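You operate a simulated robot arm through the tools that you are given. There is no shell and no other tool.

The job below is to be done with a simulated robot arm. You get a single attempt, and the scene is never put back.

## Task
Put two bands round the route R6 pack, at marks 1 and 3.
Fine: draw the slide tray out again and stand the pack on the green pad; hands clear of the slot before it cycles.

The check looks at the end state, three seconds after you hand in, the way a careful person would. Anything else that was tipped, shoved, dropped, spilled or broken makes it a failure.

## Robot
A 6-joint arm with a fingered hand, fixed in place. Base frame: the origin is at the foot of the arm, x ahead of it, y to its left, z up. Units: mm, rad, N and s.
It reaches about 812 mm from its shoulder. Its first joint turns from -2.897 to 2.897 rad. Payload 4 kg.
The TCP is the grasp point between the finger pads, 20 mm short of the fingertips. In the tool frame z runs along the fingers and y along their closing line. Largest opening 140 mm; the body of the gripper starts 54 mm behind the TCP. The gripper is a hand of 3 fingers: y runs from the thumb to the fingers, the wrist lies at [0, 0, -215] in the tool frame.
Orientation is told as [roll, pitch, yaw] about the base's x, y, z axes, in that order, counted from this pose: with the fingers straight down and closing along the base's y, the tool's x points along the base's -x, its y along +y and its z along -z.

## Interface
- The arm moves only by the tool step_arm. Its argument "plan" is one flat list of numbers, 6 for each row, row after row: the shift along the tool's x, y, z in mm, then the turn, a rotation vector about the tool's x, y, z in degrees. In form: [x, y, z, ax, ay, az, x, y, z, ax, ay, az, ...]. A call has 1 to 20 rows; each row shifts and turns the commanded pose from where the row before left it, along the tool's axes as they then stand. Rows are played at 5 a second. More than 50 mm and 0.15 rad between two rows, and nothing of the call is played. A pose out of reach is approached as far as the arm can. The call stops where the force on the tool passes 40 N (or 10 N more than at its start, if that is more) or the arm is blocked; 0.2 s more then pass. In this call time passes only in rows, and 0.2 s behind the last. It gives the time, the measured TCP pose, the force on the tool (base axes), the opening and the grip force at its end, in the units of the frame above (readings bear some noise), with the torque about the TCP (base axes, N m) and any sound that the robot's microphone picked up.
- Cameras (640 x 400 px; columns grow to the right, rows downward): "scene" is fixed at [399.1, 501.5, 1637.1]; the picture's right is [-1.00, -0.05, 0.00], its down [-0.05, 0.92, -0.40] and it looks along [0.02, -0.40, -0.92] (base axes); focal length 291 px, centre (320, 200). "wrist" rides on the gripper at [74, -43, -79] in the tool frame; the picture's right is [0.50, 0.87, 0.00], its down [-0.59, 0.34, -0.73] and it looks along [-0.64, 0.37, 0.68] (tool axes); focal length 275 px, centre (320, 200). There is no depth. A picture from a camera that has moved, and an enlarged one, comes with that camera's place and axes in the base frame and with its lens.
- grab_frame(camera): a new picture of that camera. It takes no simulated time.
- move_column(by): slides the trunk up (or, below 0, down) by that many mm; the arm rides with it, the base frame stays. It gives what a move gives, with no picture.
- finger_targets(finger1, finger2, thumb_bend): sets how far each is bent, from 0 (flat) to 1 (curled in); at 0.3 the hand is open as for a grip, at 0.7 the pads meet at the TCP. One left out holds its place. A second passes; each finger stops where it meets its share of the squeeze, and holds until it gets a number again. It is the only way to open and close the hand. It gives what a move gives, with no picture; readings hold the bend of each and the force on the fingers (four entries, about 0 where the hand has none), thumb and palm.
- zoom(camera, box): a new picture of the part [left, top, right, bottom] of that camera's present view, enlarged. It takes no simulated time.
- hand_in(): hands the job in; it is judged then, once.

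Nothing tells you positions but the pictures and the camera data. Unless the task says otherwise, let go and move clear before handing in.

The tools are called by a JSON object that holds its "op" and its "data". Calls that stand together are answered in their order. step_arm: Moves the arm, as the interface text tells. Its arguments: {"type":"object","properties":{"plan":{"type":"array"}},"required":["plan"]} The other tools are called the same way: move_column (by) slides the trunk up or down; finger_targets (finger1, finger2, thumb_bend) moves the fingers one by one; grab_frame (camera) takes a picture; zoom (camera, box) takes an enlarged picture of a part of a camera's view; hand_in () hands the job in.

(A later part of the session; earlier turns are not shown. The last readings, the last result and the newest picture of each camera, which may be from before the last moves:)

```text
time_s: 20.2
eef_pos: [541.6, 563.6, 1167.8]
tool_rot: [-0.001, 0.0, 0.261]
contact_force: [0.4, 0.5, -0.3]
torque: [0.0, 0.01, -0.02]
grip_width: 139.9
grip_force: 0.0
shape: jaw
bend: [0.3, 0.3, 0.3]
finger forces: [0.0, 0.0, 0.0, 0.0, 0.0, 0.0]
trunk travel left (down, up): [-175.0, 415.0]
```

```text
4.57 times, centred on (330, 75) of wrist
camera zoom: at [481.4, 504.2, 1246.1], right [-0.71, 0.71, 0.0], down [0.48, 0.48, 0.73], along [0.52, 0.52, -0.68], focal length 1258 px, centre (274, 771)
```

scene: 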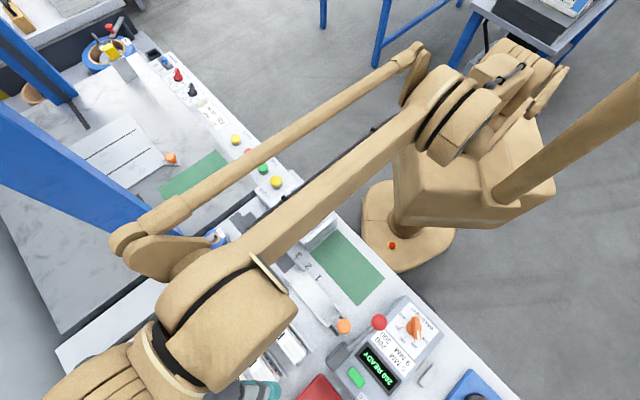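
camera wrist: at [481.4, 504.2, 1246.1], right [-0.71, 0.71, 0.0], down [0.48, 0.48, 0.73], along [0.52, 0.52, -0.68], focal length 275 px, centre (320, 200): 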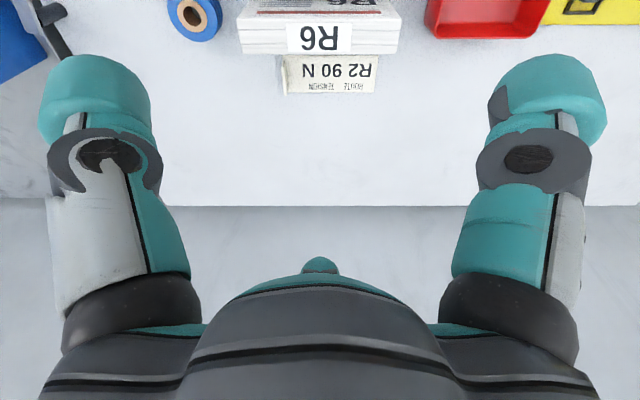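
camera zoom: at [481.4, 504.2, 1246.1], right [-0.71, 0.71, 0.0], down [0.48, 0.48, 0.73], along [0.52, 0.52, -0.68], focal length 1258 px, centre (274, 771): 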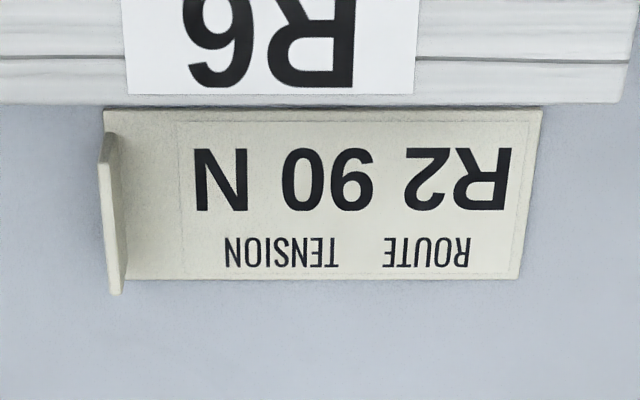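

The card's top face holds only R2's line; the R6 value may be on its reverse or elsewhere on the pack. Reach over R6 is fine, so I'll turn the hand to look down the gaps beside R6 (its rack plates and far side).

{"op": "step_arm", "data": {"plan": [0, 0, 0, 0, 0, 7.575, 0, 0, 0, 0, 0, 7.575, 0, 0, 0, 0, 0, 7.575, 0, 0, 0, 0, 0, 7.575, 0, 0, 0, 0, 0, 7.575, 0, 0, 0, 0, 0, 7.575, 0, 0, 0, 0, 0, 7.575, 0, 0, 0, 0, 0, 7.575, 40, 0, 0, 0, 0, 0, 40, 0, 0, 0, 0, 0, 40, 0, 0, 0, 0, 0]}}

{"op": "grab_frame", "data": {"camera": "wrist"}}

{"op": "grab_frame", "data": {"camera": "scene"}}

```text
time_s: 22.6
eef_pos: [450.2, 640.9, 1165.6]
tool_rot: [0.0, -0.002, -0.797]
contact_force: [-0.7, 0.3, 0.3]
torque: [-0.01, -0.05, -0.01]
grip_width: 139.9
grip_force: 0.1
shape: jaw
bend: [0.3, 0.3, 0.3]
finger forces: [0.0, 0.1, 0.0, 0.0, 0.1, 0.0]
out of reach, approached as far as the arm can: row 11
trunk travel left (down, up): [-175.0, 415.0]
```

```text
taken
camera wrist: at [367.1, 664.0, 1244.0], right [0.27, 0.96, 0.0], down [0.65, -0.18, 0.74], along [0.71, -0.2, -0.68], focal length 275 px, centre (320, 200)
```

wrist: 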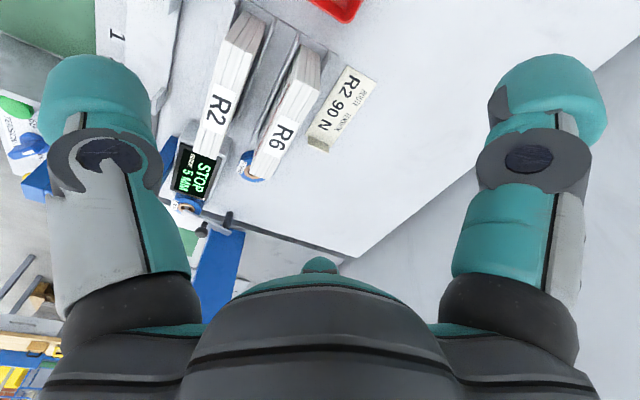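

```text
taken
```

scene: 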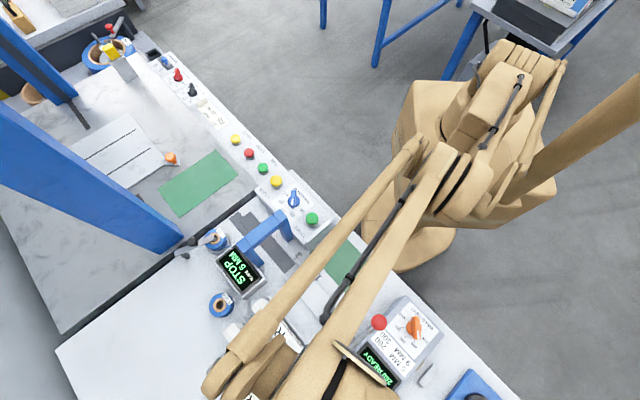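

{"op": "zoom", "data": {"camera": "wrist", "box": [170, 0, 390, 200]}}

{"op": "zoom", "data": {"camera": "wrist", "box": [230, 40, 330, 130]}}

```text
2.00 times, centred on (280, 100) of wrist
camera zoom: at [367.1, 664.0, 1244.0], right [0.27, 0.96, 0.0], down [0.65, -0.18, 0.74], along [0.71, -0.2, -0.68], focal length 551 px, centre (400, 400)
```

zoom: 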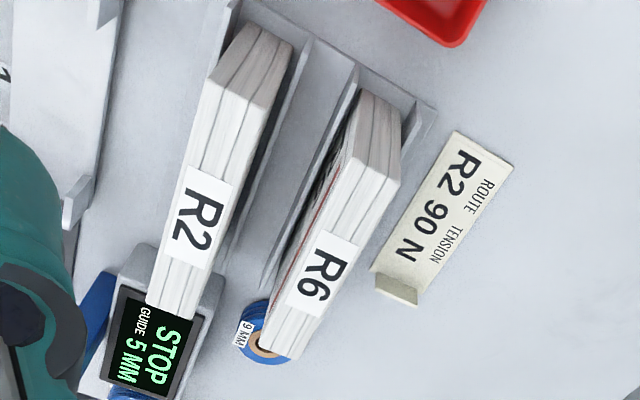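

```text
4.44 times, centred on (280, 85) of wrist
camera zoom: at [367.1, 664.0, 1244.0], right [0.27, 0.96, 0.0], down [0.65, -0.18, 0.74], along [0.71, -0.2, -0.68], focal length 1224 px, centre (498, 711)
```

zoom: 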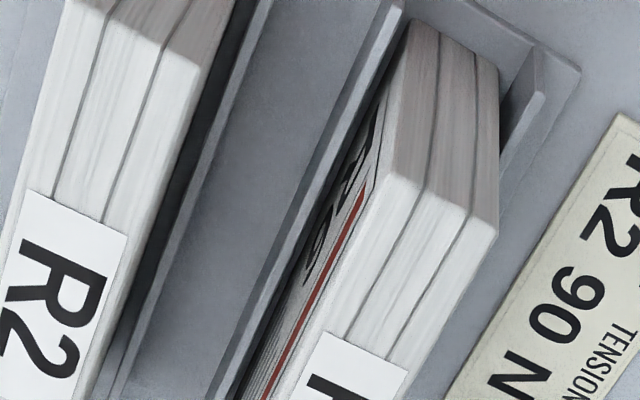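

Now I understand R6's layout: top face about u-centre (544, 564), top at z≈959, thickness ≈30 mm, with low rack plates (top ≈892). I'll centre over it and pre-close the fingers so the thumb fits between R2 and R6.

{"op": "step_arm", "data": {"plan": [-40, 4, 0, 0, 0, 0, -40, 4, 0, 0, 0, 0, -40, 4, 0, 0, 0, 0]}}

{"op": "finger_targets", "data": {"finger1": 0.53, "finger2": 0.53, "thumb_bend": 0.53}}

{"op": "grab_frame", "data": {"camera": "wrist"}}

```text
time_s: 23.4
eef_pos: [543.9, 561.2, 1164.8]
tool_rot: [0.001, 0.001, -0.797]
contact_force: [-0.2, 0.4, 1.1]
torque: [0.02, 0.02, -0.02]
grip_width: 140.0
grip_force: 0.1
shape: jaw
bend: [0.3, 0.3, 0.3]
finger forces: [0.1, 0.1, 0.0, 0.0, 0.1, 0.0]
trunk travel left (down, up): [-175.0, 415.0]
```

```text
time_s: 24.4
eef_pos: [541.7, 561.1, 1166.6]
tool_rot: [-0.001, -0.001, -0.797]
contact_force: [-0.7, 0.0, -0.7]
torque: [0.04, 0.02, 0.0]
grip_width: 54.3
grip_force: 0.1
shape: fingers
bend: [0.53, 0.53, 0.53]
finger forces: [0.0, 0.0, 0.0, 0.0, 0.0, 0.0]
trunk travel left (down, up): [-175.0, 415.0]
```

```text
taken
camera wrist: at [460.1, 585.0, 1243.9], right [0.27, 0.96, 0.0], down [0.65, -0.18, 0.73], along [0.71, -0.2, -0.68], focal length 275 px, centre (320, 200)
```

wrist: 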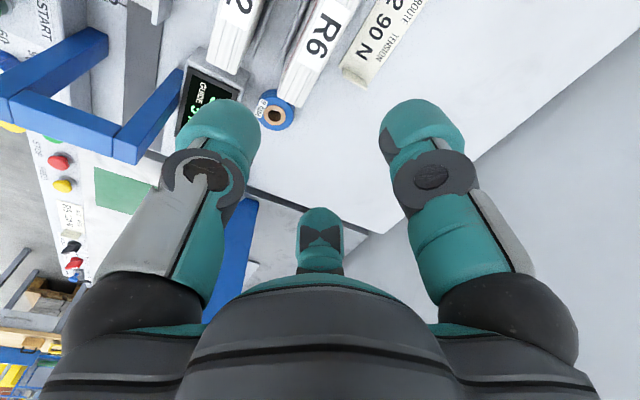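

{"op": "zoom", "data": {"camera": "wrist", "box": [200, 0, 420, 137]}}

{"op": "zoom", "data": {"camera": "scene", "box": [180, 275, 380, 400]}}

{"op": "zoom", "data": {"camera": "wrist", "box": [0, 0, 220, 160]}}

```text
2.91 times, centred on (310, 68) of wrist
camera zoom: at [460.1, 585.0, 1243.9], right [0.27, 0.96, 0.0], down [0.65, -0.18, 0.73], along [0.71, -0.2, -0.68], focal length 801 px, centre (349, 582)
```

zoom: 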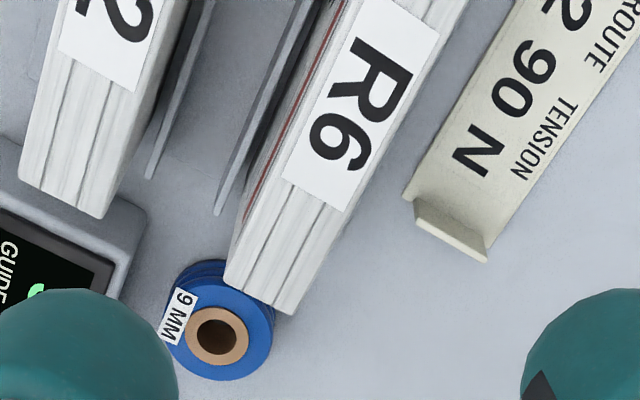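

```text
3.20 times, centred on (280, 338) of scene
camera zoom: at [399.1, 501.5, 1637.1], right [-1.0, -0.05, 0.0], down [-0.05, 0.92, -0.4], along [0.02, -0.4, -0.92], focal length 932 px, centre (448, -240)
```

zoom: 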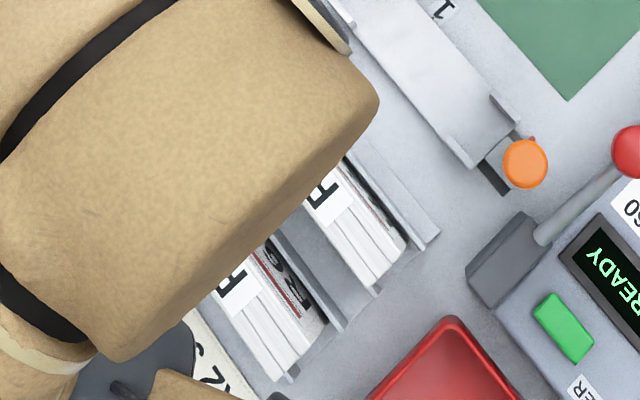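

```text
2.50 times, centred on (110, 80) of wrist
camera zoom: at [460.1, 585.0, 1243.9], right [0.27, 0.96, 0.0], down [0.65, -0.18, 0.73], along [0.71, -0.2, -0.68], focal length 688 px, centre (845, 500)
```

zoom: 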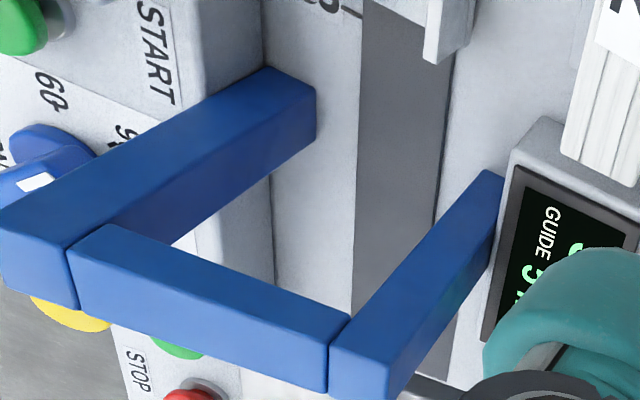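

{"op": "finger_targets", "data": {"finger1": 0.55, "finger2": 0.55, "thumb_bend": 0.55}}

{"op": "step_arm", "data": {"plan": [0, 5, 30, 0, 0, 0, 0, 0, 40, 0, 0, 0, 0, 0, 40, 0, 0, 0, 0, 0, 35, 0, 0, 0, 0, 0, 20, 0, 0, 0]}}

{"op": "grab_frame", "data": {"camera": "wrist"}}

{"op": "grab_frame", "data": {"camera": "scene"}}

```text
time_s: 25.4
eef_pos: [543.0, 562.3, 1165.8]
tool_rot: [-0.001, 0.0, -0.798]
contact_force: [1.0, -0.2, 0.5]
torque: [-0.02, 0.02, -0.01]
grip_width: 48.1
grip_force: 0.1
shape: fingers
bend: [0.55, 0.55, 0.55]
finger forces: [0.0, 0.1, 0.0, 0.0, 0.0, 0.1]
trunk travel left (down, up): [-175.0, 415.0]
```

```text
time_s: 26.6
eef_pos: [563.5, 584.9, 1007.1]
tool_rot: [-0.002, -0.001, -0.797]
contact_force: [0.6, -0.1, -1.2]
torque: [-0.02, 0.04, 0.03]
grip_width: 48.2
grip_force: 0.0
shape: fingers
bend: [0.55, 0.55, 0.55]
finger forces: [0.0, 0.0, 0.0, 0.0, 0.1, 0.0]
out of reach, approached as far as the arm can: row 1, 2, 3
trunk travel left (down, up): [-175.0, 415.0]
```

```text
taken
camera wrist: at [481.3, 607.9, 1085.1], right [0.27, 0.96, 0.0], down [0.65, -0.18, 0.73], along [0.71, -0.2, -0.68], focal length 275 px, centre (320, 200)
```

wrist: 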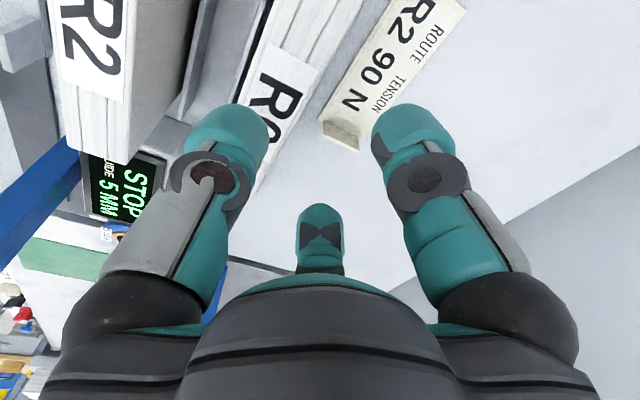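

```text
taken
```

scene: 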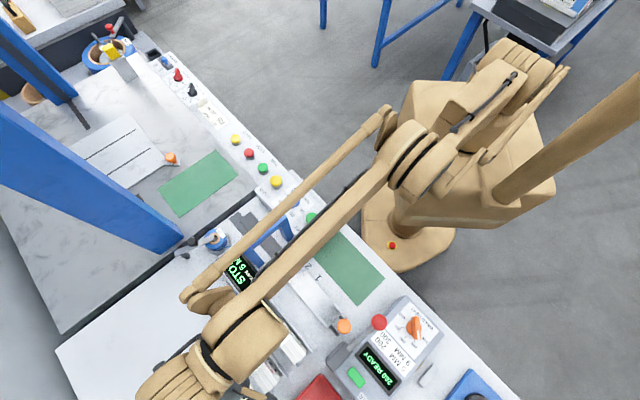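

The commanded pose had stayed beyond reach earlier, so the hand came out 28 mm further than intended (harmless, still above everything). I'll correct that sideways before going down.

{"op": "step_arm", "data": {"plan": [0, -14, 0, 0, 0, 0, 0, -13.5, 0, 0, 0, 0]}}

{"op": "grab_frame", "data": {"camera": "wrist"}}

{"op": "zoom", "data": {"camera": "wrist", "box": [160, 0, 480, 280]}}

```text
time_s: 27.2
eef_pos: [545.4, 565.6, 1007.5]
tool_rot: [-0.001, 0.0, -0.796]
contact_force: [-0.1, -0.5, 0.1]
torque: [0.0, -0.01, 0.0]
grip_width: 48.3
grip_force: 0.1
shape: fingers
bend: [0.55, 0.55, 0.55]
finger forces: [0.1, 0.0, 0.0, 0.0, 0.0, 0.1]
trunk travel left (down, up): [-175.0, 415.0]
```

```text
taken
camera wrist: at [461.6, 588.2, 1086.4], right [0.27, 0.96, 0.0], down [0.65, -0.18, 0.73], along [0.71, -0.2, -0.68], focal length 275 px, centre (320, 200)
```

wrist: 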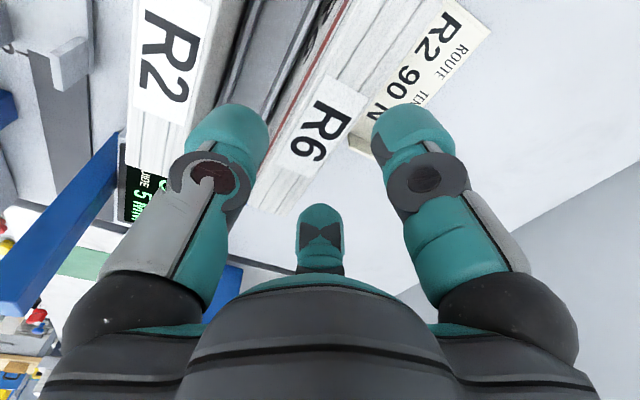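

```text
1.43 times, centred on (320, 140) of wrist
camera zoom: at [461.6, 588.2, 1086.4], right [0.27, 0.96, 0.0], down [0.65, -0.18, 0.73], along [0.71, -0.2, -0.68], focal length 393 px, centre (320, 286)
```

zoom: 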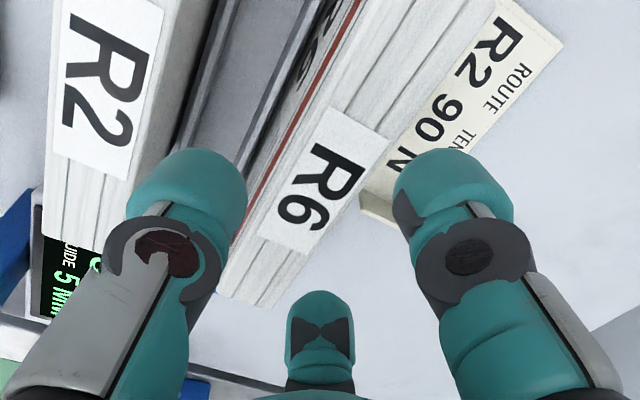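

The thumb lies over the gap between R2 and R6 with roughly 8–11 mm clear on each side, so I'll go down gently to grip depth.

{"op": "step_arm", "data": {"plan": [0, 0, 20, 0, 0, 0, 0, 0, 20, 0, 0, 0, 0, 0, 15, 0, 0, 0, 0, 0, 12, 0, 0, 0, 0, 0, 10, 0, 0, 0]}}

{"op": "grab_frame", "data": {"camera": "wrist"}}

```text
time_s: 28.4
eef_pos: [544.9, 564.0, 930.1]
tool_rot: [0.0, 0.0, -0.799]
contact_force: [-0.2, 0.2, 1.3]
torque: [-0.01, -0.05, 0.0]
grip_width: 48.0
grip_force: 0.8
shape: fingers
bend: [0.55, 0.55, 0.55]
finger forces: [0.0, 1.0, 0.0, 0.0, 0.0, 0.0]
trunk travel left (down, up): [-175.0, 415.0]
```

```text
taken
camera wrist: at [462.2, 587.9, 1008.7], right [0.27, 0.96, 0.0], down [0.65, -0.18, 0.73], along [0.71, -0.2, -0.68], focal length 275 px, centre (320, 200)
```

wrist: 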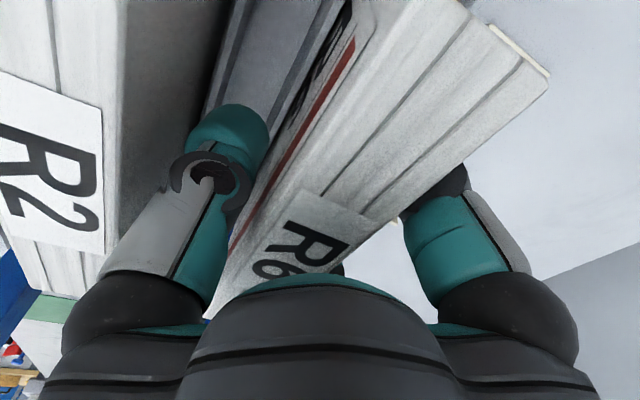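

{"op": "finger_targets", "data": {"thumb_bend": 0.6}}

{"op": "finger_targets", "data": {"finger1": 0.7, "finger2": 0.7, "thumb_bend": 0.7}}

{"op": "grab_frame", "data": {"camera": "wrist"}}

```text
time_s: 29.4
eef_pos: [545.1, 564.5, 929.5]
tool_rot: [0.0, 0.0, -0.798]
contact_force: [0.1, 0.5, 0.3]
torque: [0.0, 0.01, 0.0]
grip_width: 42.8
grip_force: 2.9
shape: fingers
bend: [0.55, 0.55, 0.59]
finger forces: [1.1, 1.8, 0.0, 0.1, 2.5, 0.0]
trunk travel left (down, up): [-175.0, 415.0]
```

```text
time_s: 30.4
eef_pos: [544.4, 564.3, 930.1]
tool_rot: [0.0, -0.001, -0.797]
contact_force: [-0.5, -0.7, 0.8]
torque: [-0.02, 0.0, -0.02]
grip_width: 38.6
grip_force: 22.1
shape: fingers
bend: [0.58, 0.58, 0.6]
finger forces: [10.8, 11.0, 0.0, 0.1, 22.0, 0.0]
trunk travel left (down, up): [-175.0, 415.0]
```

```text
taken
camera wrist: at [462.3, 587.9, 1008.6], right [0.27, 0.96, 0.0], down [0.65, -0.18, 0.73], along [0.71, -0.2, -0.68], focal length 275 px, centre (320, 200)
```

wrist: 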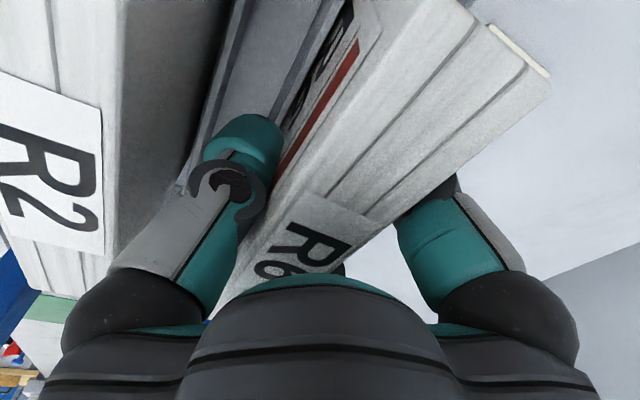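

R6 is gripped at 22 N with the pads 38.6 mm apart. I'll lift slowly and check that it comes up without slipping.

{"op": "step_arm", "data": {"plan": [0, 0, -5, 0, 0, 0, 0, 0, -10, 0, 0, 0, 0, 0, -15, 0, 0, 0]}}

{"op": "grab_frame", "data": {"camera": "wrist"}}

```text
time_s: 31.2
eef_pos: [544.6, 565.3, 958.5]
tool_rot: [-0.001, -0.001, -0.797]
contact_force: [-0.8, -0.2, -3.8]
torque: [0.05, -0.02, 0.04]
grip_width: 38.5
grip_force: 21.8
shape: fingers
bend: [0.58, 0.58, 0.6]
finger forces: [11.0, 10.9, 0.0, 0.0, 22.0, 0.1]
trunk travel left (down, up): [-175.0, 415.0]
```

```text
taken
camera wrist: at [461.8, 588.4, 1038.9], right [0.27, 0.96, 0.0], down [0.65, -0.18, 0.73], along [0.71, -0.2, -0.68], focal length 275 px, centre (320, 200)
```

wrist: 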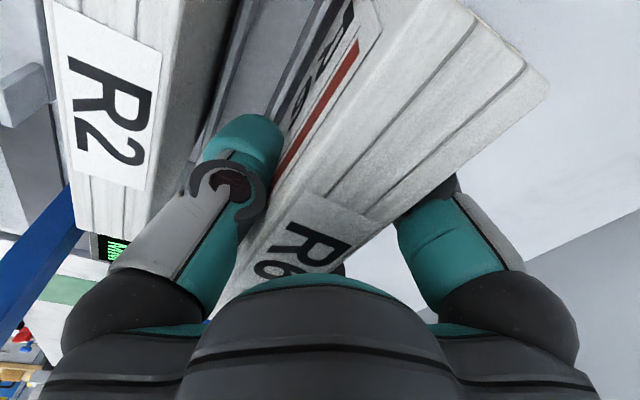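

{"op": "step_arm", "data": {"plan": [0, 0, -30, 0, 0, 0, 0, 0, -40, 0, 0, 0, 0, 0, -40, 0, 0, 0, 0, 0, -40, 0, 0, 0, 0, -30, -20, 0, 0, 0, 0, -40, 0, 0, 0, 0, 0, -40, 0, 0, 0, 0, 0, -40, 0, 0, 0, 0, 0, -40, 0, 0, 0, 0, 0, -40, 0, 0, 0, 0, 0, -40, 0, 0, 0, 0]}}

{"op": "grab_frame", "data": {"camera": "scene"}}

{"op": "grab_frame", "data": {"camera": "wrist"}}

```text
time_s: 33.6
eef_pos: [350.4, 376.0, 1133.5]
tool_rot: [0.001, 0.001, -0.798]
contact_force: [-0.3, -0.6, -3.6]
torque: [0.01, -0.04, 0.0]
grip_width: 37.7
grip_force: 23.4
shape: fingers
bend: [0.58, 0.58, 0.6]
finger forces: [11.6, 11.6, 0.0, 0.1, 23.5, 0.0]
trunk travel left (down, up): [-175.0, 415.0]
```

```text
taken
```

scene: 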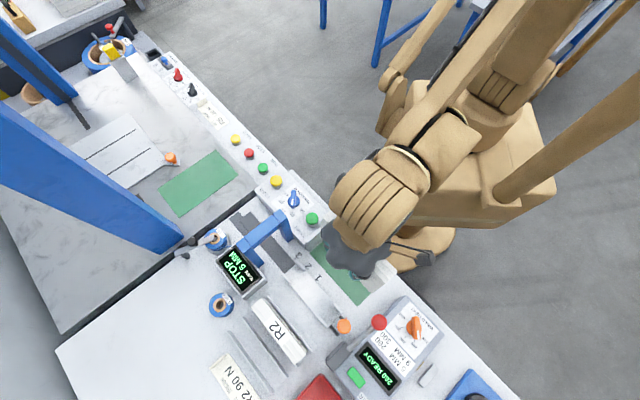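

```text
taken
camera wrist: at [267.3, 399.4, 1210.7], right [0.27, 0.96, 0.0], down [0.65, -0.18, 0.73], along [0.71, -0.2, -0.68], focal length 275 px, centre (320, 200)
```

wrist: 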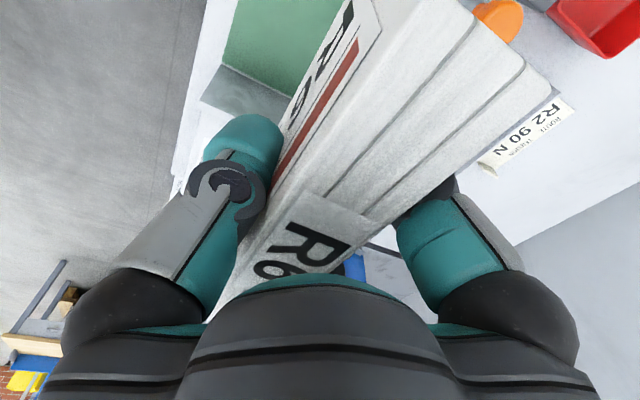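

{"op": "zoom", "data": {"camera": "scene", "box": [300, 230, 440, 318]}}

{"op": "zoom", "data": {"camera": "scene", "box": [180, 290, 320, 400]}}

```text
4.55 times, centred on (370, 274) of scene
camera zoom: at [399.1, 501.5, 1637.1], right [-1.0, -0.05, 0.0], down [-0.05, 0.92, -0.4], along [0.02, -0.4, -0.92], focal length 1325 px, centre (93, -136)
```

zoom: 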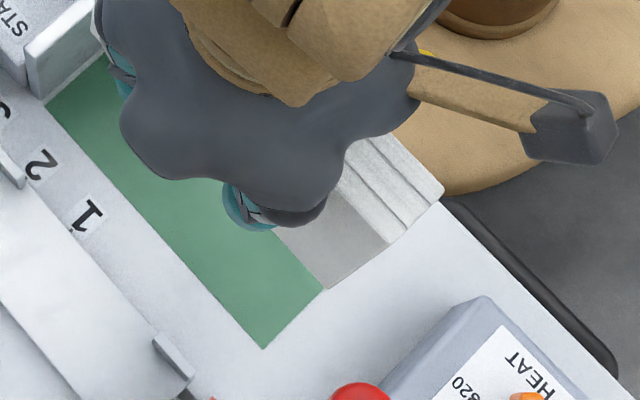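

```text
3.64 times, centred on (250, 345) of scene
camera zoom: at [399.1, 501.5, 1637.1], right [-1.0, -0.05, 0.0], down [-0.05, 0.92, -0.4], along [0.02, -0.4, -0.92], focal length 1060 px, centre (574, -327)
```

zoom: 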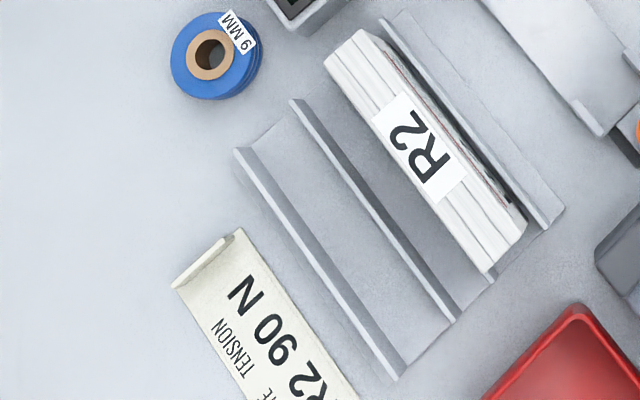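

The R6 rack underneath and the pack's far face are blank, so the R6 value is most likely on the back of the card. First I'll put R6 into the tray, so I'm measuring the tray's channel precisely.

{"op": "zoom", "data": {"camera": "scene", "box": [275, 240, 355, 290]}}

{"op": "zoom", "data": {"camera": "scene", "box": [295, 290, 375, 340]}}

```text
8.00 times, centred on (315, 265) of scene
camera zoom: at [399.1, 501.5, 1637.1], right [-1.0, -0.05, 0.0], down [-0.05, 0.92, -0.4], along [0.02, -0.4, -0.92], focal length 2331 px, centre (360, -320)
```

zoom: 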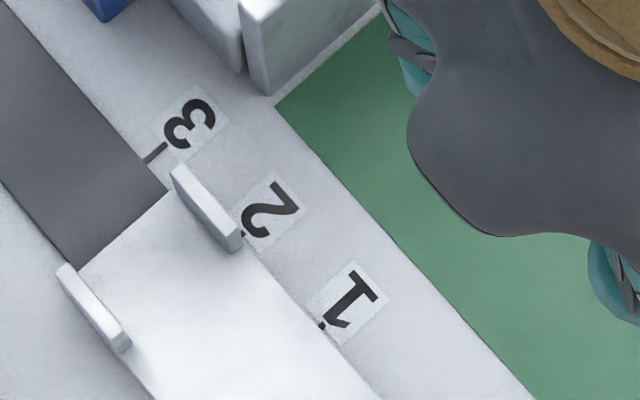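

```text
8.00 times, centred on (335, 315) of scene
camera zoom: at [399.1, 501.5, 1637.1], right [-1.0, -0.05, 0.0], down [-0.05, 0.92, -0.4], along [0.02, -0.4, -0.92], focal length 2331 px, centre (200, -720)
```

zoom: 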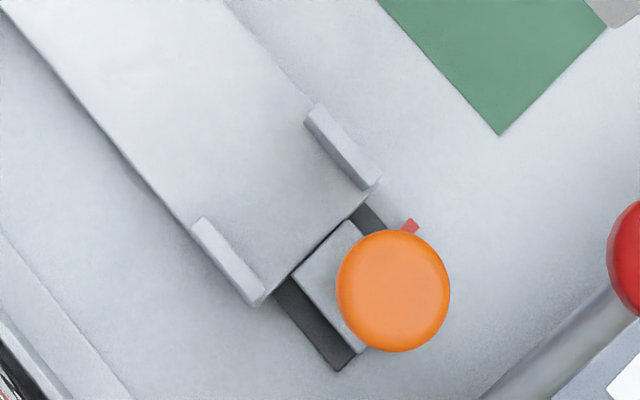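

{"op": "step_arm", "data": {"plan": [-8.5, 42, 0, 0, 0, 0, -8.5, 42.5, 0, 0, 0, 0, 0, 0, 30, 0, 0, 0, 0, 0, 40, 0, 0, 0, 0, 0, 40, 0, 0, 0, 0, 0, 30, 0, 0, 0]}}

{"op": "grab_frame", "data": {"camera": "scene"}}

{"op": "zoom", "data": {"camera": "scene", "box": [250, 225, 390, 345]}}

{"op": "grab_frame", "data": {"camera": "wrist"}}

```text
time_s: 35.0
eef_pos: [423.7, 423.8, 989.5]
tool_rot: [-0.001, -0.001, -0.798]
contact_force: [1.0, 0.0, -3.7]
torque: [-0.02, 0.01, 0.03]
grip_width: 37.8
grip_force: 23.8
shape: fingers
bend: [0.58, 0.58, 0.6]
finger forces: [12.0, 12.0, 0.1, 0.1, 24.1, 0.0]
trunk travel left (down, up): [-175.0, 415.0]
```

```text
taken
```

scene: 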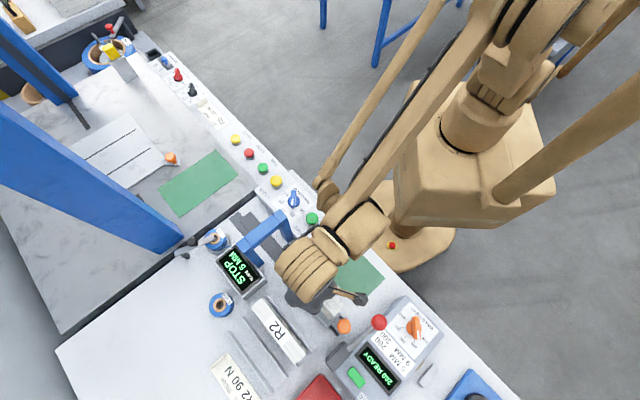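

```text
3.33 times, centred on (320, 285) of scene
camera zoom: at [399.1, 501.5, 1637.1], right [-1.0, -0.05, 0.0], down [-0.05, 0.92, -0.4], along [0.02, -0.4, -0.92], focal length 971 px, centre (320, -83)
```

zoom: 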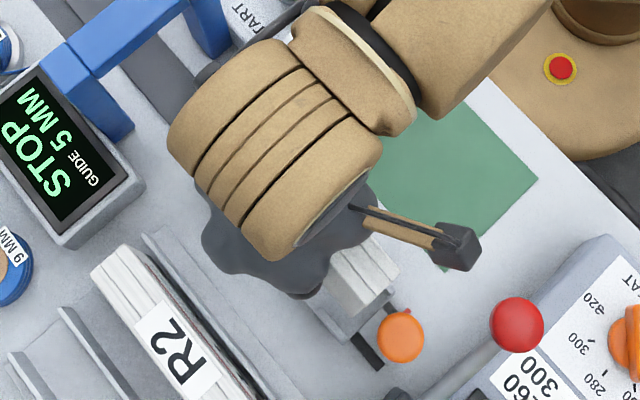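

```text
taken
camera wrist: at [340.8, 446.9, 1068.3], right [0.27, 0.96, 0.0], down [0.65, -0.18, 0.73], along [0.71, -0.2, -0.68], focal length 275 px, centre (320, 200)
```

wrist: 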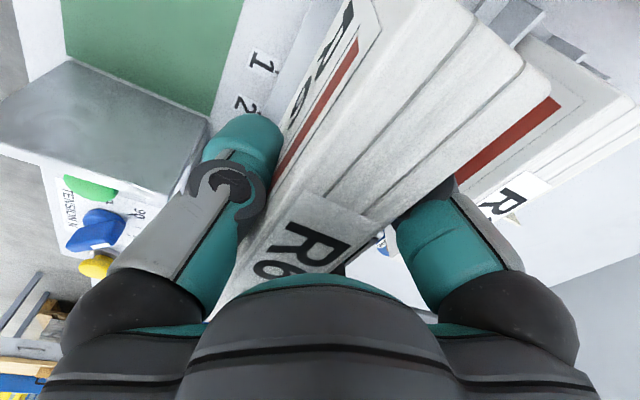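

{"op": "zoom", "data": {"camera": "scene", "box": [300, 290, 364, 330]}}

{"op": "zoom", "data": {"camera": "wrist", "box": [400, 0, 640, 100]}}

{"op": "zoom", "data": {"camera": "wrist", "box": [200, 0, 360, 130]}}

```text
10.00 times, centred on (332, 310) of scene
camera zoom: at [399.1, 501.5, 1637.1], right [-1.0, -0.05, 0.0], down [-0.05, 0.92, -0.4], along [0.02, -0.4, -0.92], focal length 2914 px, centre (200, -900)
```

zoom: 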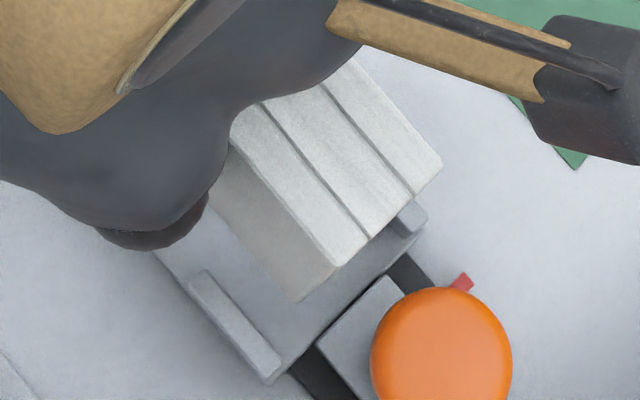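

```text
2.67 times, centred on (520, 50) of wrist
camera zoom: at [340.8, 446.9, 1068.3], right [0.27, 0.96, 0.0], down [0.65, -0.18, 0.73], along [0.71, -0.2, -0.68], focal length 734 px, centre (-213, 600)
```

zoom: 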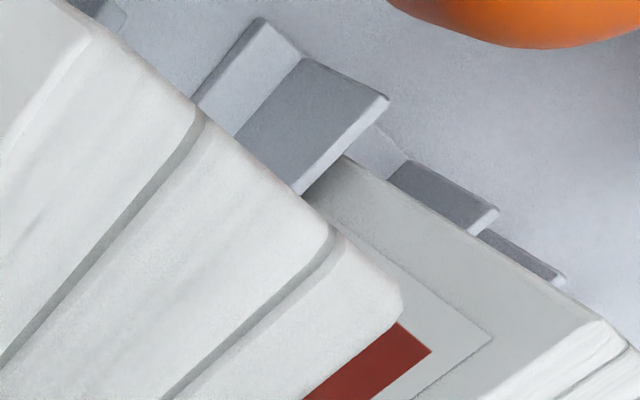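

```text
3.08 times, centred on (280, 65) of wrist
camera zoom: at [340.8, 446.9, 1068.3], right [0.27, 0.96, 0.0], down [0.65, -0.18, 0.73], along [0.71, -0.2, -0.68], focal length 847 px, centre (443, 615)
```

zoom: 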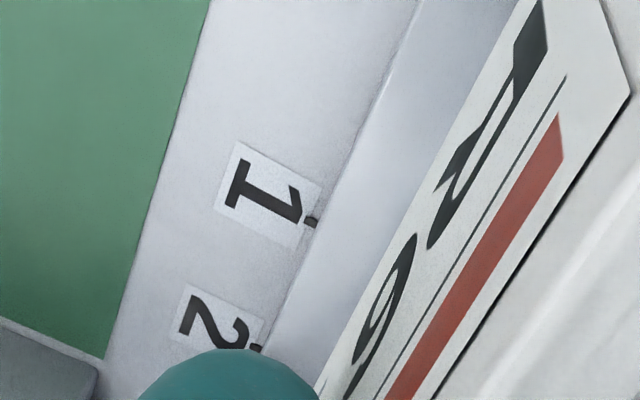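

Scene and wrist pictures agree that R6 hangs slightly tilted (≈3.4°) in the hand, its centre ≈8 mm on the near side of the TCP. I'll straighten it and shift over the middle of the tray channel before lowering.

{"op": "step_arm", "data": {"plan": [0, 5, 0, 1.7, 0, 0, 0, 5, 0, 1.7, 0, 0]}}

{"op": "zoom", "data": {"camera": "scene", "box": [300, 290, 364, 330]}}

{"op": "grab_frame", "data": {"camera": "wrist"}}

```text
time_s: 35.6
eef_pos: [430.4, 431.8, 990.3]
tool_rot: [-0.06, -0.001, -0.797]
contact_force: [-0.5, -0.6, -4.3]
torque: [0.02, -0.01, 0.0]
grip_width: 37.5
grip_force: 23.8
shape: fingers
bend: [0.58, 0.58, 0.6]
finger forces: [12.1, 12.1, 0.0, 0.1, 24.2, 0.0]
trunk travel left (down, up): [-175.0, 415.0]
```

```text
10.00 times, centred on (332, 310) of scene
camera zoom: at [399.1, 501.5, 1637.1], right [-1.0, -0.05, 0.0], down [-0.05, 0.92, -0.4], along [0.02, -0.4, -0.92], focal length 2914 px, centre (200, -900)
```

zoom: 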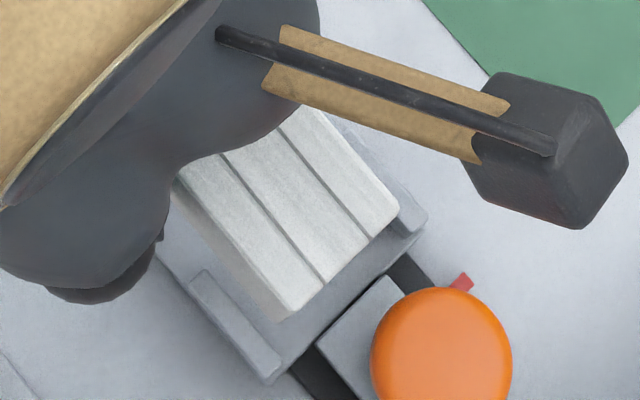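

```text
taken
camera wrist: at [351.5, 457.5, 1071.2], right [0.27, 0.96, -0.05], down [0.68, -0.15, 0.71], along [0.68, -0.23, -0.7], focal length 275 px, centre (320, 200)
```

wrist: 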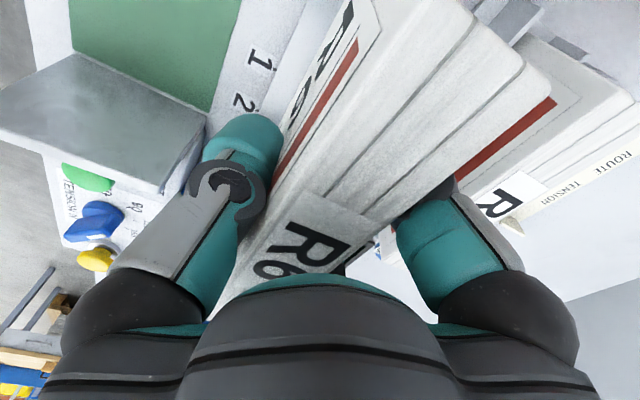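

The pack is now upright and centred (587.6–616.3 in a 581–621.5 channel). Lowering it into the tray in small steps.

{"op": "step_arm", "data": {"plan": [0, 0.6, 10, 0, 0, 0, 0, 0.6, 10, 0, 0, 0, 0, 0.6, 10, 0, 0, 0, 0, 0.6, 10, 0, 0, 0]}}

{"op": "zoom", "data": {"camera": "scene", "box": [300, 290, 364, 330]}}

```text
time_s: 36.6
eef_pos: [430.8, 431.9, 950.6]
tool_rot: [-0.059, 0.0, -0.796]
contact_force: [-0.2, -0.2, -3.2]
torque: [0.07, 0.02, 0.01]
grip_width: 37.5
grip_force: 24.6
shape: fingers
bend: [0.58, 0.58, 0.6]
finger forces: [12.3, 12.3, 0.1, 0.0, 24.4, 0.0]
trunk travel left (down, up): [-175.0, 415.0]
```

```text
10.00 times, centred on (332, 310) of scene
camera zoom: at [399.1, 501.5, 1637.1], right [-1.0, -0.05, 0.0], down [-0.05, 0.92, -0.4], along [0.02, -0.4, -0.92], focal length 2914 px, centre (200, -900)
```

zoom: 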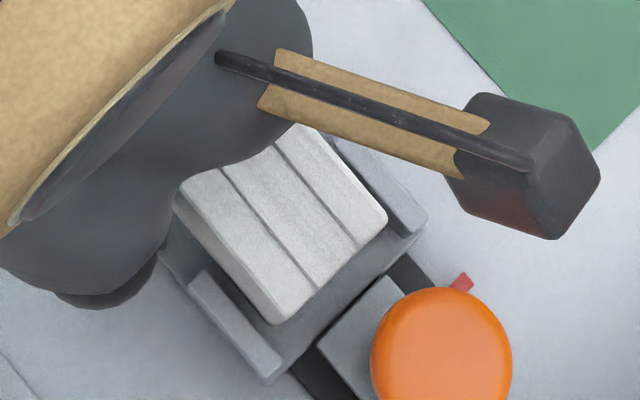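

{"op": "step_arm", "data": {"plan": [0, 0.3, 4, 0, 0, 0, 0, 0.2, 4, 0, 0, 0]}}

{"op": "step_arm", "data": {"plan": [0, 0.1, 2, 0, 0, 0]}}

{"op": "step_arm", "data": {"plan": [0, 0.1, 2, 0, 0, 0]}}

```text
time_s: 37.2
eef_pos: [431.2, 431.5, 942.6]
tool_rot: [-0.059, 0.0, -0.797]
contact_force: [0.1, -0.1, -2.6]
torque: [0.04, -0.02, -0.01]
grip_width: 37.7
grip_force: 24.1
shape: fingers
bend: [0.58, 0.58, 0.6]
finger forces: [12.2, 12.3, 0.0, 0.0, 24.4, 0.1]
trunk travel left (down, up): [-175.0, 415.0]
```

```text
time_s: 37.6
eef_pos: [430.2, 431.1, 939.2]
tool_rot: [-0.058, 0.002, -0.797]
contact_force: [0.2, 0.7, -3.2]
torque: [0.02, -0.04, -0.02]
grip_width: 37.4
grip_force: 24.6
shape: fingers
bend: [0.58, 0.58, 0.6]
finger forces: [12.1, 12.2, 0.0, 0.1, 24.4, 0.1]
trunk travel left (down, up): [-175.0, 415.0]
```

```text
time_s: 38.0
eef_pos: [431.2, 430.4, 939.7]
tool_rot: [-0.06, -0.001, -0.798]
contact_force: [0.4, 0.1, -3.6]
torque: [0.03, -0.04, 0.01]
grip_width: 37.5
grip_force: 24.2
shape: fingers
bend: [0.58, 0.58, 0.6]
finger forces: [12.2, 12.2, 0.1, 0.0, 24.3, 0.0]
trunk travel left (down, up): [-175.0, 415.0]
```

{"op": "step_arm", "data": {"plan": [0, 0.1, 2, 0, 0, 0]}}

{"op": "step_arm", "data": {"plan": [0, 0.1, 2, 0, 0, 0]}}

{"op": "step_arm", "data": {"plan": [0, 0.1, 2, 0, 0, 0]}}

```text
time_s: 38.4
eef_pos: [431.9, 431.0, 936.5]
tool_rot: [-0.06, -0.002, -0.797]
contact_force: [-0.1, 0.2, -3.1]
torque: [0.04, -0.02, 0.01]
grip_width: 37.4
grip_force: 24.5
shape: fingers
bend: [0.58, 0.58, 0.6]
finger forces: [12.2, 12.2, 0.1, 0.1, 24.4, 0.1]
trunk travel left (down, up): [-175.0, 415.0]
```

```text
time_s: 38.8
eef_pos: [429.9, 431.2, 934.1]
tool_rot: [-0.06, -0.001, -0.798]
contact_force: [1.1, 1.1, -0.1]
torque: [0.01, -0.03, -0.01]
grip_width: 37.4
grip_force: 25.4
shape: fingers
bend: [0.58, 0.58, 0.6]
finger forces: [12.7, 12.7, 0.1, 0.1, 24.3, 0.1]
trunk travel left (down, up): [-175.0, 415.0]
```

```text
time_s: 39.2
eef_pos: [431.0, 430.4, 934.3]
tool_rot: [-0.058, 0.0, -0.797]
contact_force: [5.0, 4.4, 23.5]
torque: [-0.04, 0.03, 0.02]
grip_width: 37.4
grip_force: 28.1
shape: fingers
bend: [0.58, 0.58, 0.6]
finger forces: [16.0, 15.9, 0.1, 0.1, 24.7, 0.0]
trunk travel left (down, up): [-175.0, 415.0]
```

{"op": "step_arm", "data": {"plan": [0, 0, -1.5, 0, 0, 0]}}

{"op": "zoom", "data": {"camera": "scene", "box": [300, 290, 364, 330]}}

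{"op": "grab_frame", "data": {"camera": "wrist"}}

```text
time_s: 39.6
eef_pos: [430.8, 429.1, 934.8]
tool_rot: [-0.06, -0.001, -0.797]
contact_force: [2.0, 1.9, 10.1]
torque: [-0.02, 0.04, 0.0]
grip_width: 37.3
grip_force: 25.9
shape: fingers
bend: [0.59, 0.58, 0.6]
finger forces: [14.1, 14.2, 0.0, 0.0, 24.9, 0.0]
trunk travel left (down, up): [-175.0, 415.0]
```

```text
10.00 times, centred on (332, 310) of scene
camera zoom: at [399.1, 501.5, 1637.1], right [-1.0, -0.05, 0.0], down [-0.05, 0.92, -0.4], along [0.02, -0.4, -0.92], focal length 2914 px, centre (200, -900)
```

zoom: 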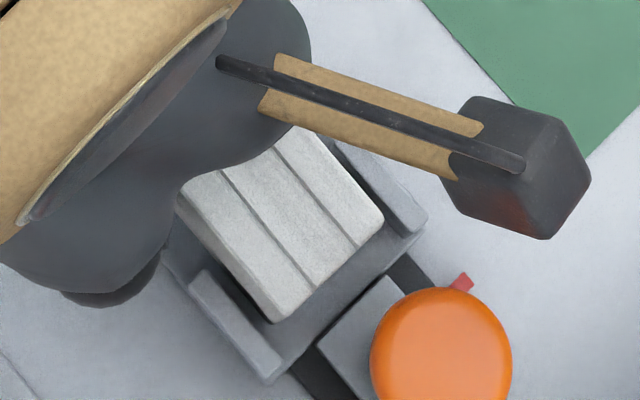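

```text
taken
camera wrist: at [351.2, 457.1, 1015.1], right [0.27, 0.96, -0.05], down [0.68, -0.15, 0.71], along [0.68, -0.23, -0.7], focal length 275 px, centre (320, 200)
```

wrist: 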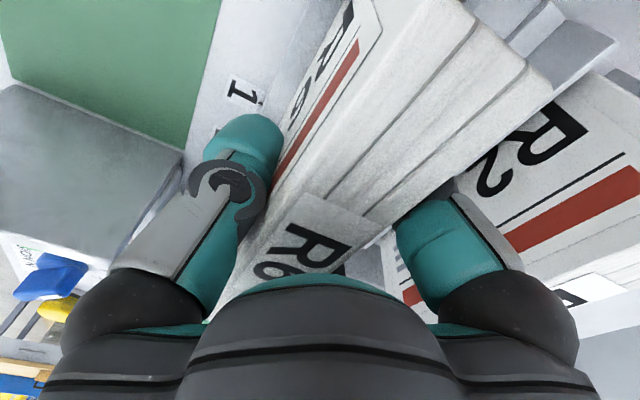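

{"op": "finger_targets", "data": {"finger1": 0.53, "finger2": 0.53, "thumb_bend": 0.55}}

{"op": "zoom", "data": {"camera": "scene", "box": [300, 290, 364, 330]}}

{"op": "grab_frame", "data": {"camera": "wrist"}}

```text
time_s: 40.6
eef_pos: [430.7, 429.7, 934.8]
tool_rot: [-0.057, 0.0, -0.798]
contact_force: [-0.2, 0.2, -0.4]
torque: [0.0, 0.04, 0.01]
grip_width: 50.8
grip_force: 0.1
shape: fingers
bend: [0.53, 0.53, 0.55]
finger forces: [0.0, 0.0, 0.1, 0.0, 0.0, 0.0]
trunk travel left (down, up): [-175.0, 415.0]
```

```text
10.00 times, centred on (332, 310) of scene
camera zoom: at [399.1, 501.5, 1637.1], right [-1.0, -0.05, 0.0], down [-0.05, 0.92, -0.4], along [0.02, -0.4, -0.92], focal length 2914 px, centre (200, -900)
```

zoom: 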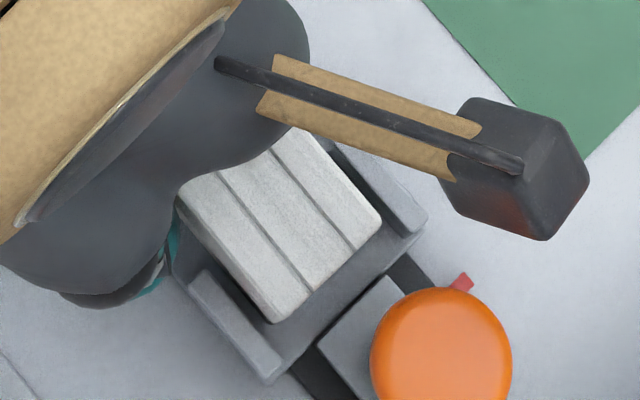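

```text
taken
camera wrist: at [351.5, 457.3, 1015.0], right [0.27, 0.96, -0.05], down [0.68, -0.15, 0.71], along [0.68, -0.23, -0.7], focal length 275 px, centre (320, 200)
```

wrist: 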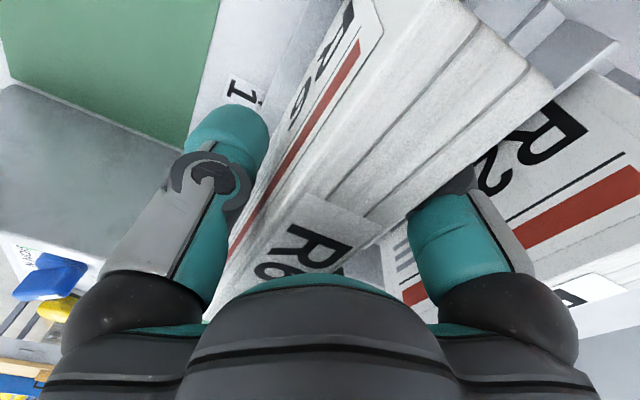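

R6 stands in the tray by itself. I'll draw the hand straight up and look at the result.

{"op": "step_arm", "data": {"plan": [0, -0.6, -10, 0, 0, 0, 0, -1.2, -20, 0, 0, 0, 0, -2, -35, 0, 0, 0, 0, -2.3, -40, 0, 0, 0, 0, -2.3, -40, 0, 0, 0, 0, -2.3, -40, -3.4, 0, 0]}}

{"op": "grab_frame", "data": {"camera": "wrist"}}

{"op": "zoom", "data": {"camera": "scene", "box": [250, 225, 390, 345]}}

```text
time_s: 42.0
eef_pos: [430.0, 431.7, 1119.7]
tool_rot: [0.001, -0.001, -0.797]
contact_force: [0.9, 0.4, 0.5]
torque: [0.0, 0.01, 0.01]
grip_width: 50.9
grip_force: 0.1
shape: fingers
bend: [0.53, 0.53, 0.55]
finger forces: [0.1, 0.1, 0.0, 0.1, 0.1, 0.0]
trunk travel left (down, up): [-175.0, 415.0]
```

```text
taken
camera wrist: at [347.4, 454.4, 1198.4], right [0.27, 0.96, 0.0], down [0.65, -0.18, 0.73], along [0.71, -0.2, -0.68], focal length 275 px, centre (320, 200)
```

wrist: 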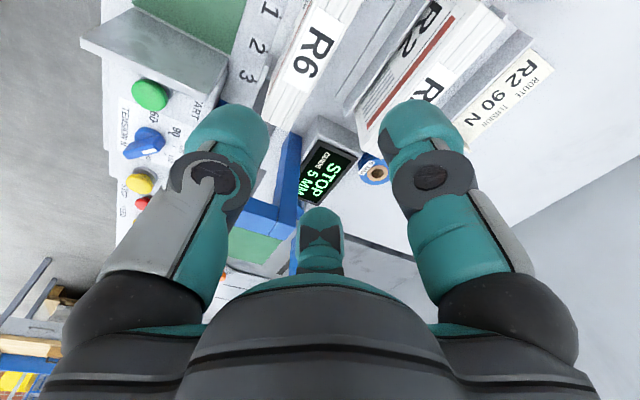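

```text
3.33 times, centred on (320, 285) of scene
camera zoom: at [399.1, 501.5, 1637.1], right [-1.0, -0.05, 0.0], down [-0.05, 0.92, -0.4], along [0.02, -0.4, -0.92], focal length 971 px, centre (320, -83)
```

zoom: 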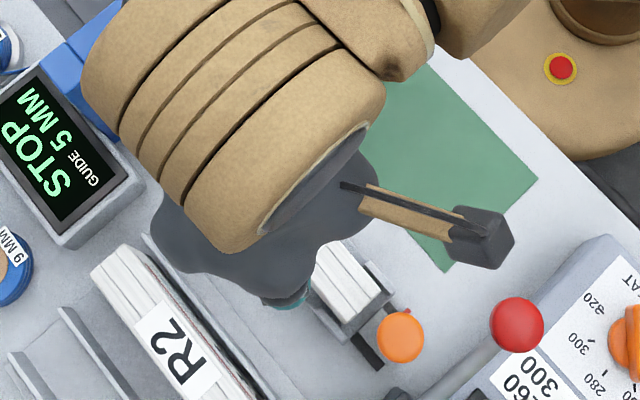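

R6 is standing in the tray. Before thinking about the card's underside, I'll check the remaining corners of the scene for any other R6 notice.

{"op": "zoom", "data": {"camera": "scene", "box": [440, 0, 640, 60]}}

{"op": "zoom", "data": {"camera": "scene", "box": [0, 0, 160, 100]}}

{"op": "zoom", "data": {"camera": "scene", "box": [200, 330, 280, 400]}}

{"op": "zoom", "data": {"camera": "wrist", "box": [340, 0, 560, 150]}}

{"op": "zoom", "data": {"camera": "wrist", "box": [80, 0, 300, 260]}}

```text
3.20 times, centred on (540, 30) of scene
camera zoom: at [399.1, 501.5, 1637.1], right [-1.0, -0.05, 0.0], down [-0.05, 0.92, -0.4], along [0.02, -0.4, -0.92], focal length 932 px, centre (-384, 744)
```

zoom: 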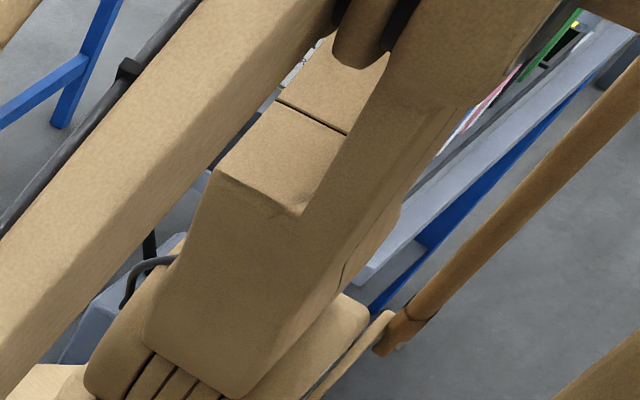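

```text
4.00 times, centred on (80, 50) of scene
camera zoom: at [399.1, 501.5, 1637.1], right [-1.0, -0.05, 0.0], down [-0.05, 0.92, -0.4], along [0.02, -0.4, -0.92], focal length 1166 px, centre (1280, 800)
```

zoom: 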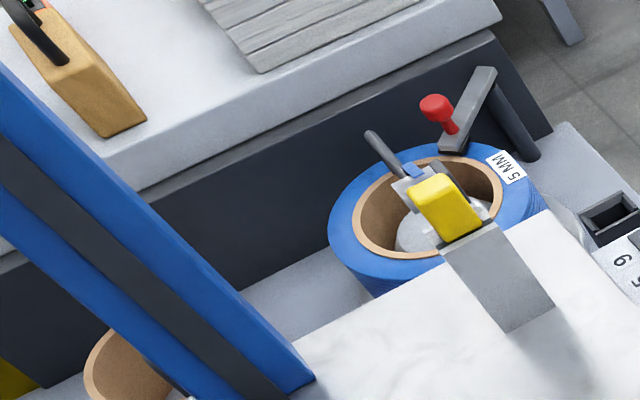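

```text
5.71 times, centred on (240, 365) of scene
camera zoom: at [399.1, 501.5, 1637.1], right [-1.0, -0.05, 0.0], down [-0.05, 0.92, -0.4], along [0.02, -0.4, -0.92], focal length 1665 px, centre (777, -743)
```

zoom: 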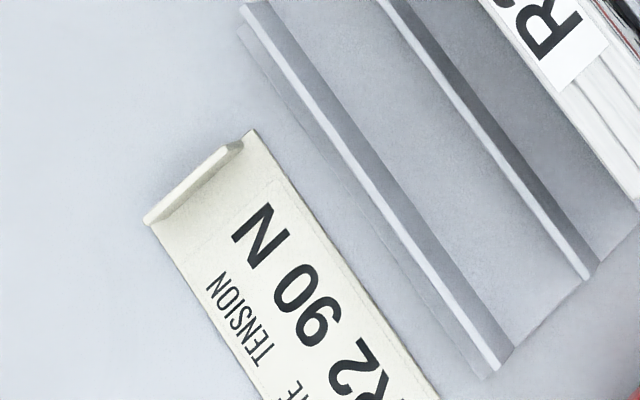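

```text
2.67 times, centred on (450, 75) of wrist
camera zoom: at [347.4, 454.4, 1198.4], right [0.27, 0.96, 0.0], down [0.65, -0.18, 0.73], along [0.71, -0.2, -0.68], focal length 734 px, centre (-27, 533)
```

zoom: 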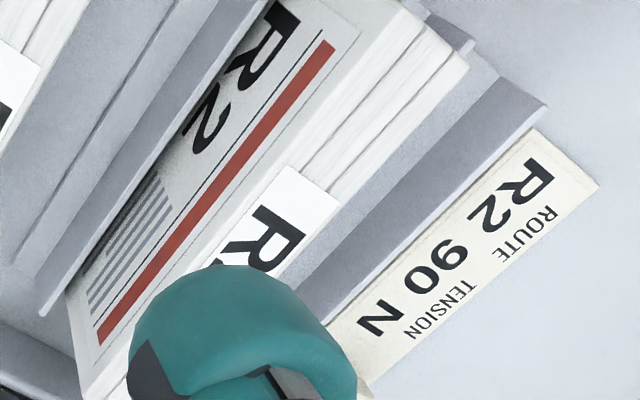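

```text
1.54 times, centred on (190, 130) of wrist
camera zoom: at [347.4, 454.4, 1198.4], right [0.27, 0.96, 0.0], down [0.65, -0.18, 0.73], along [0.71, -0.2, -0.68], focal length 424 px, centre (520, 308)
```

zoom: 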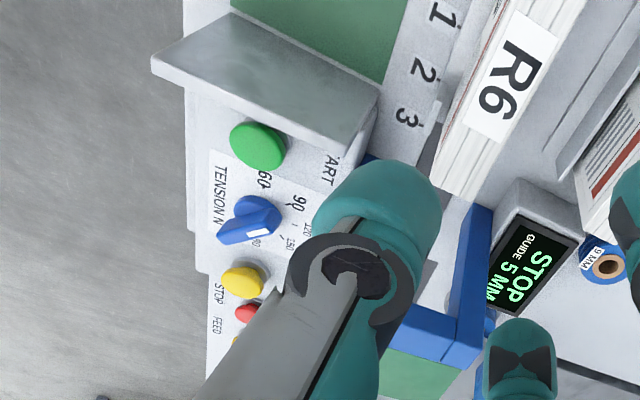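

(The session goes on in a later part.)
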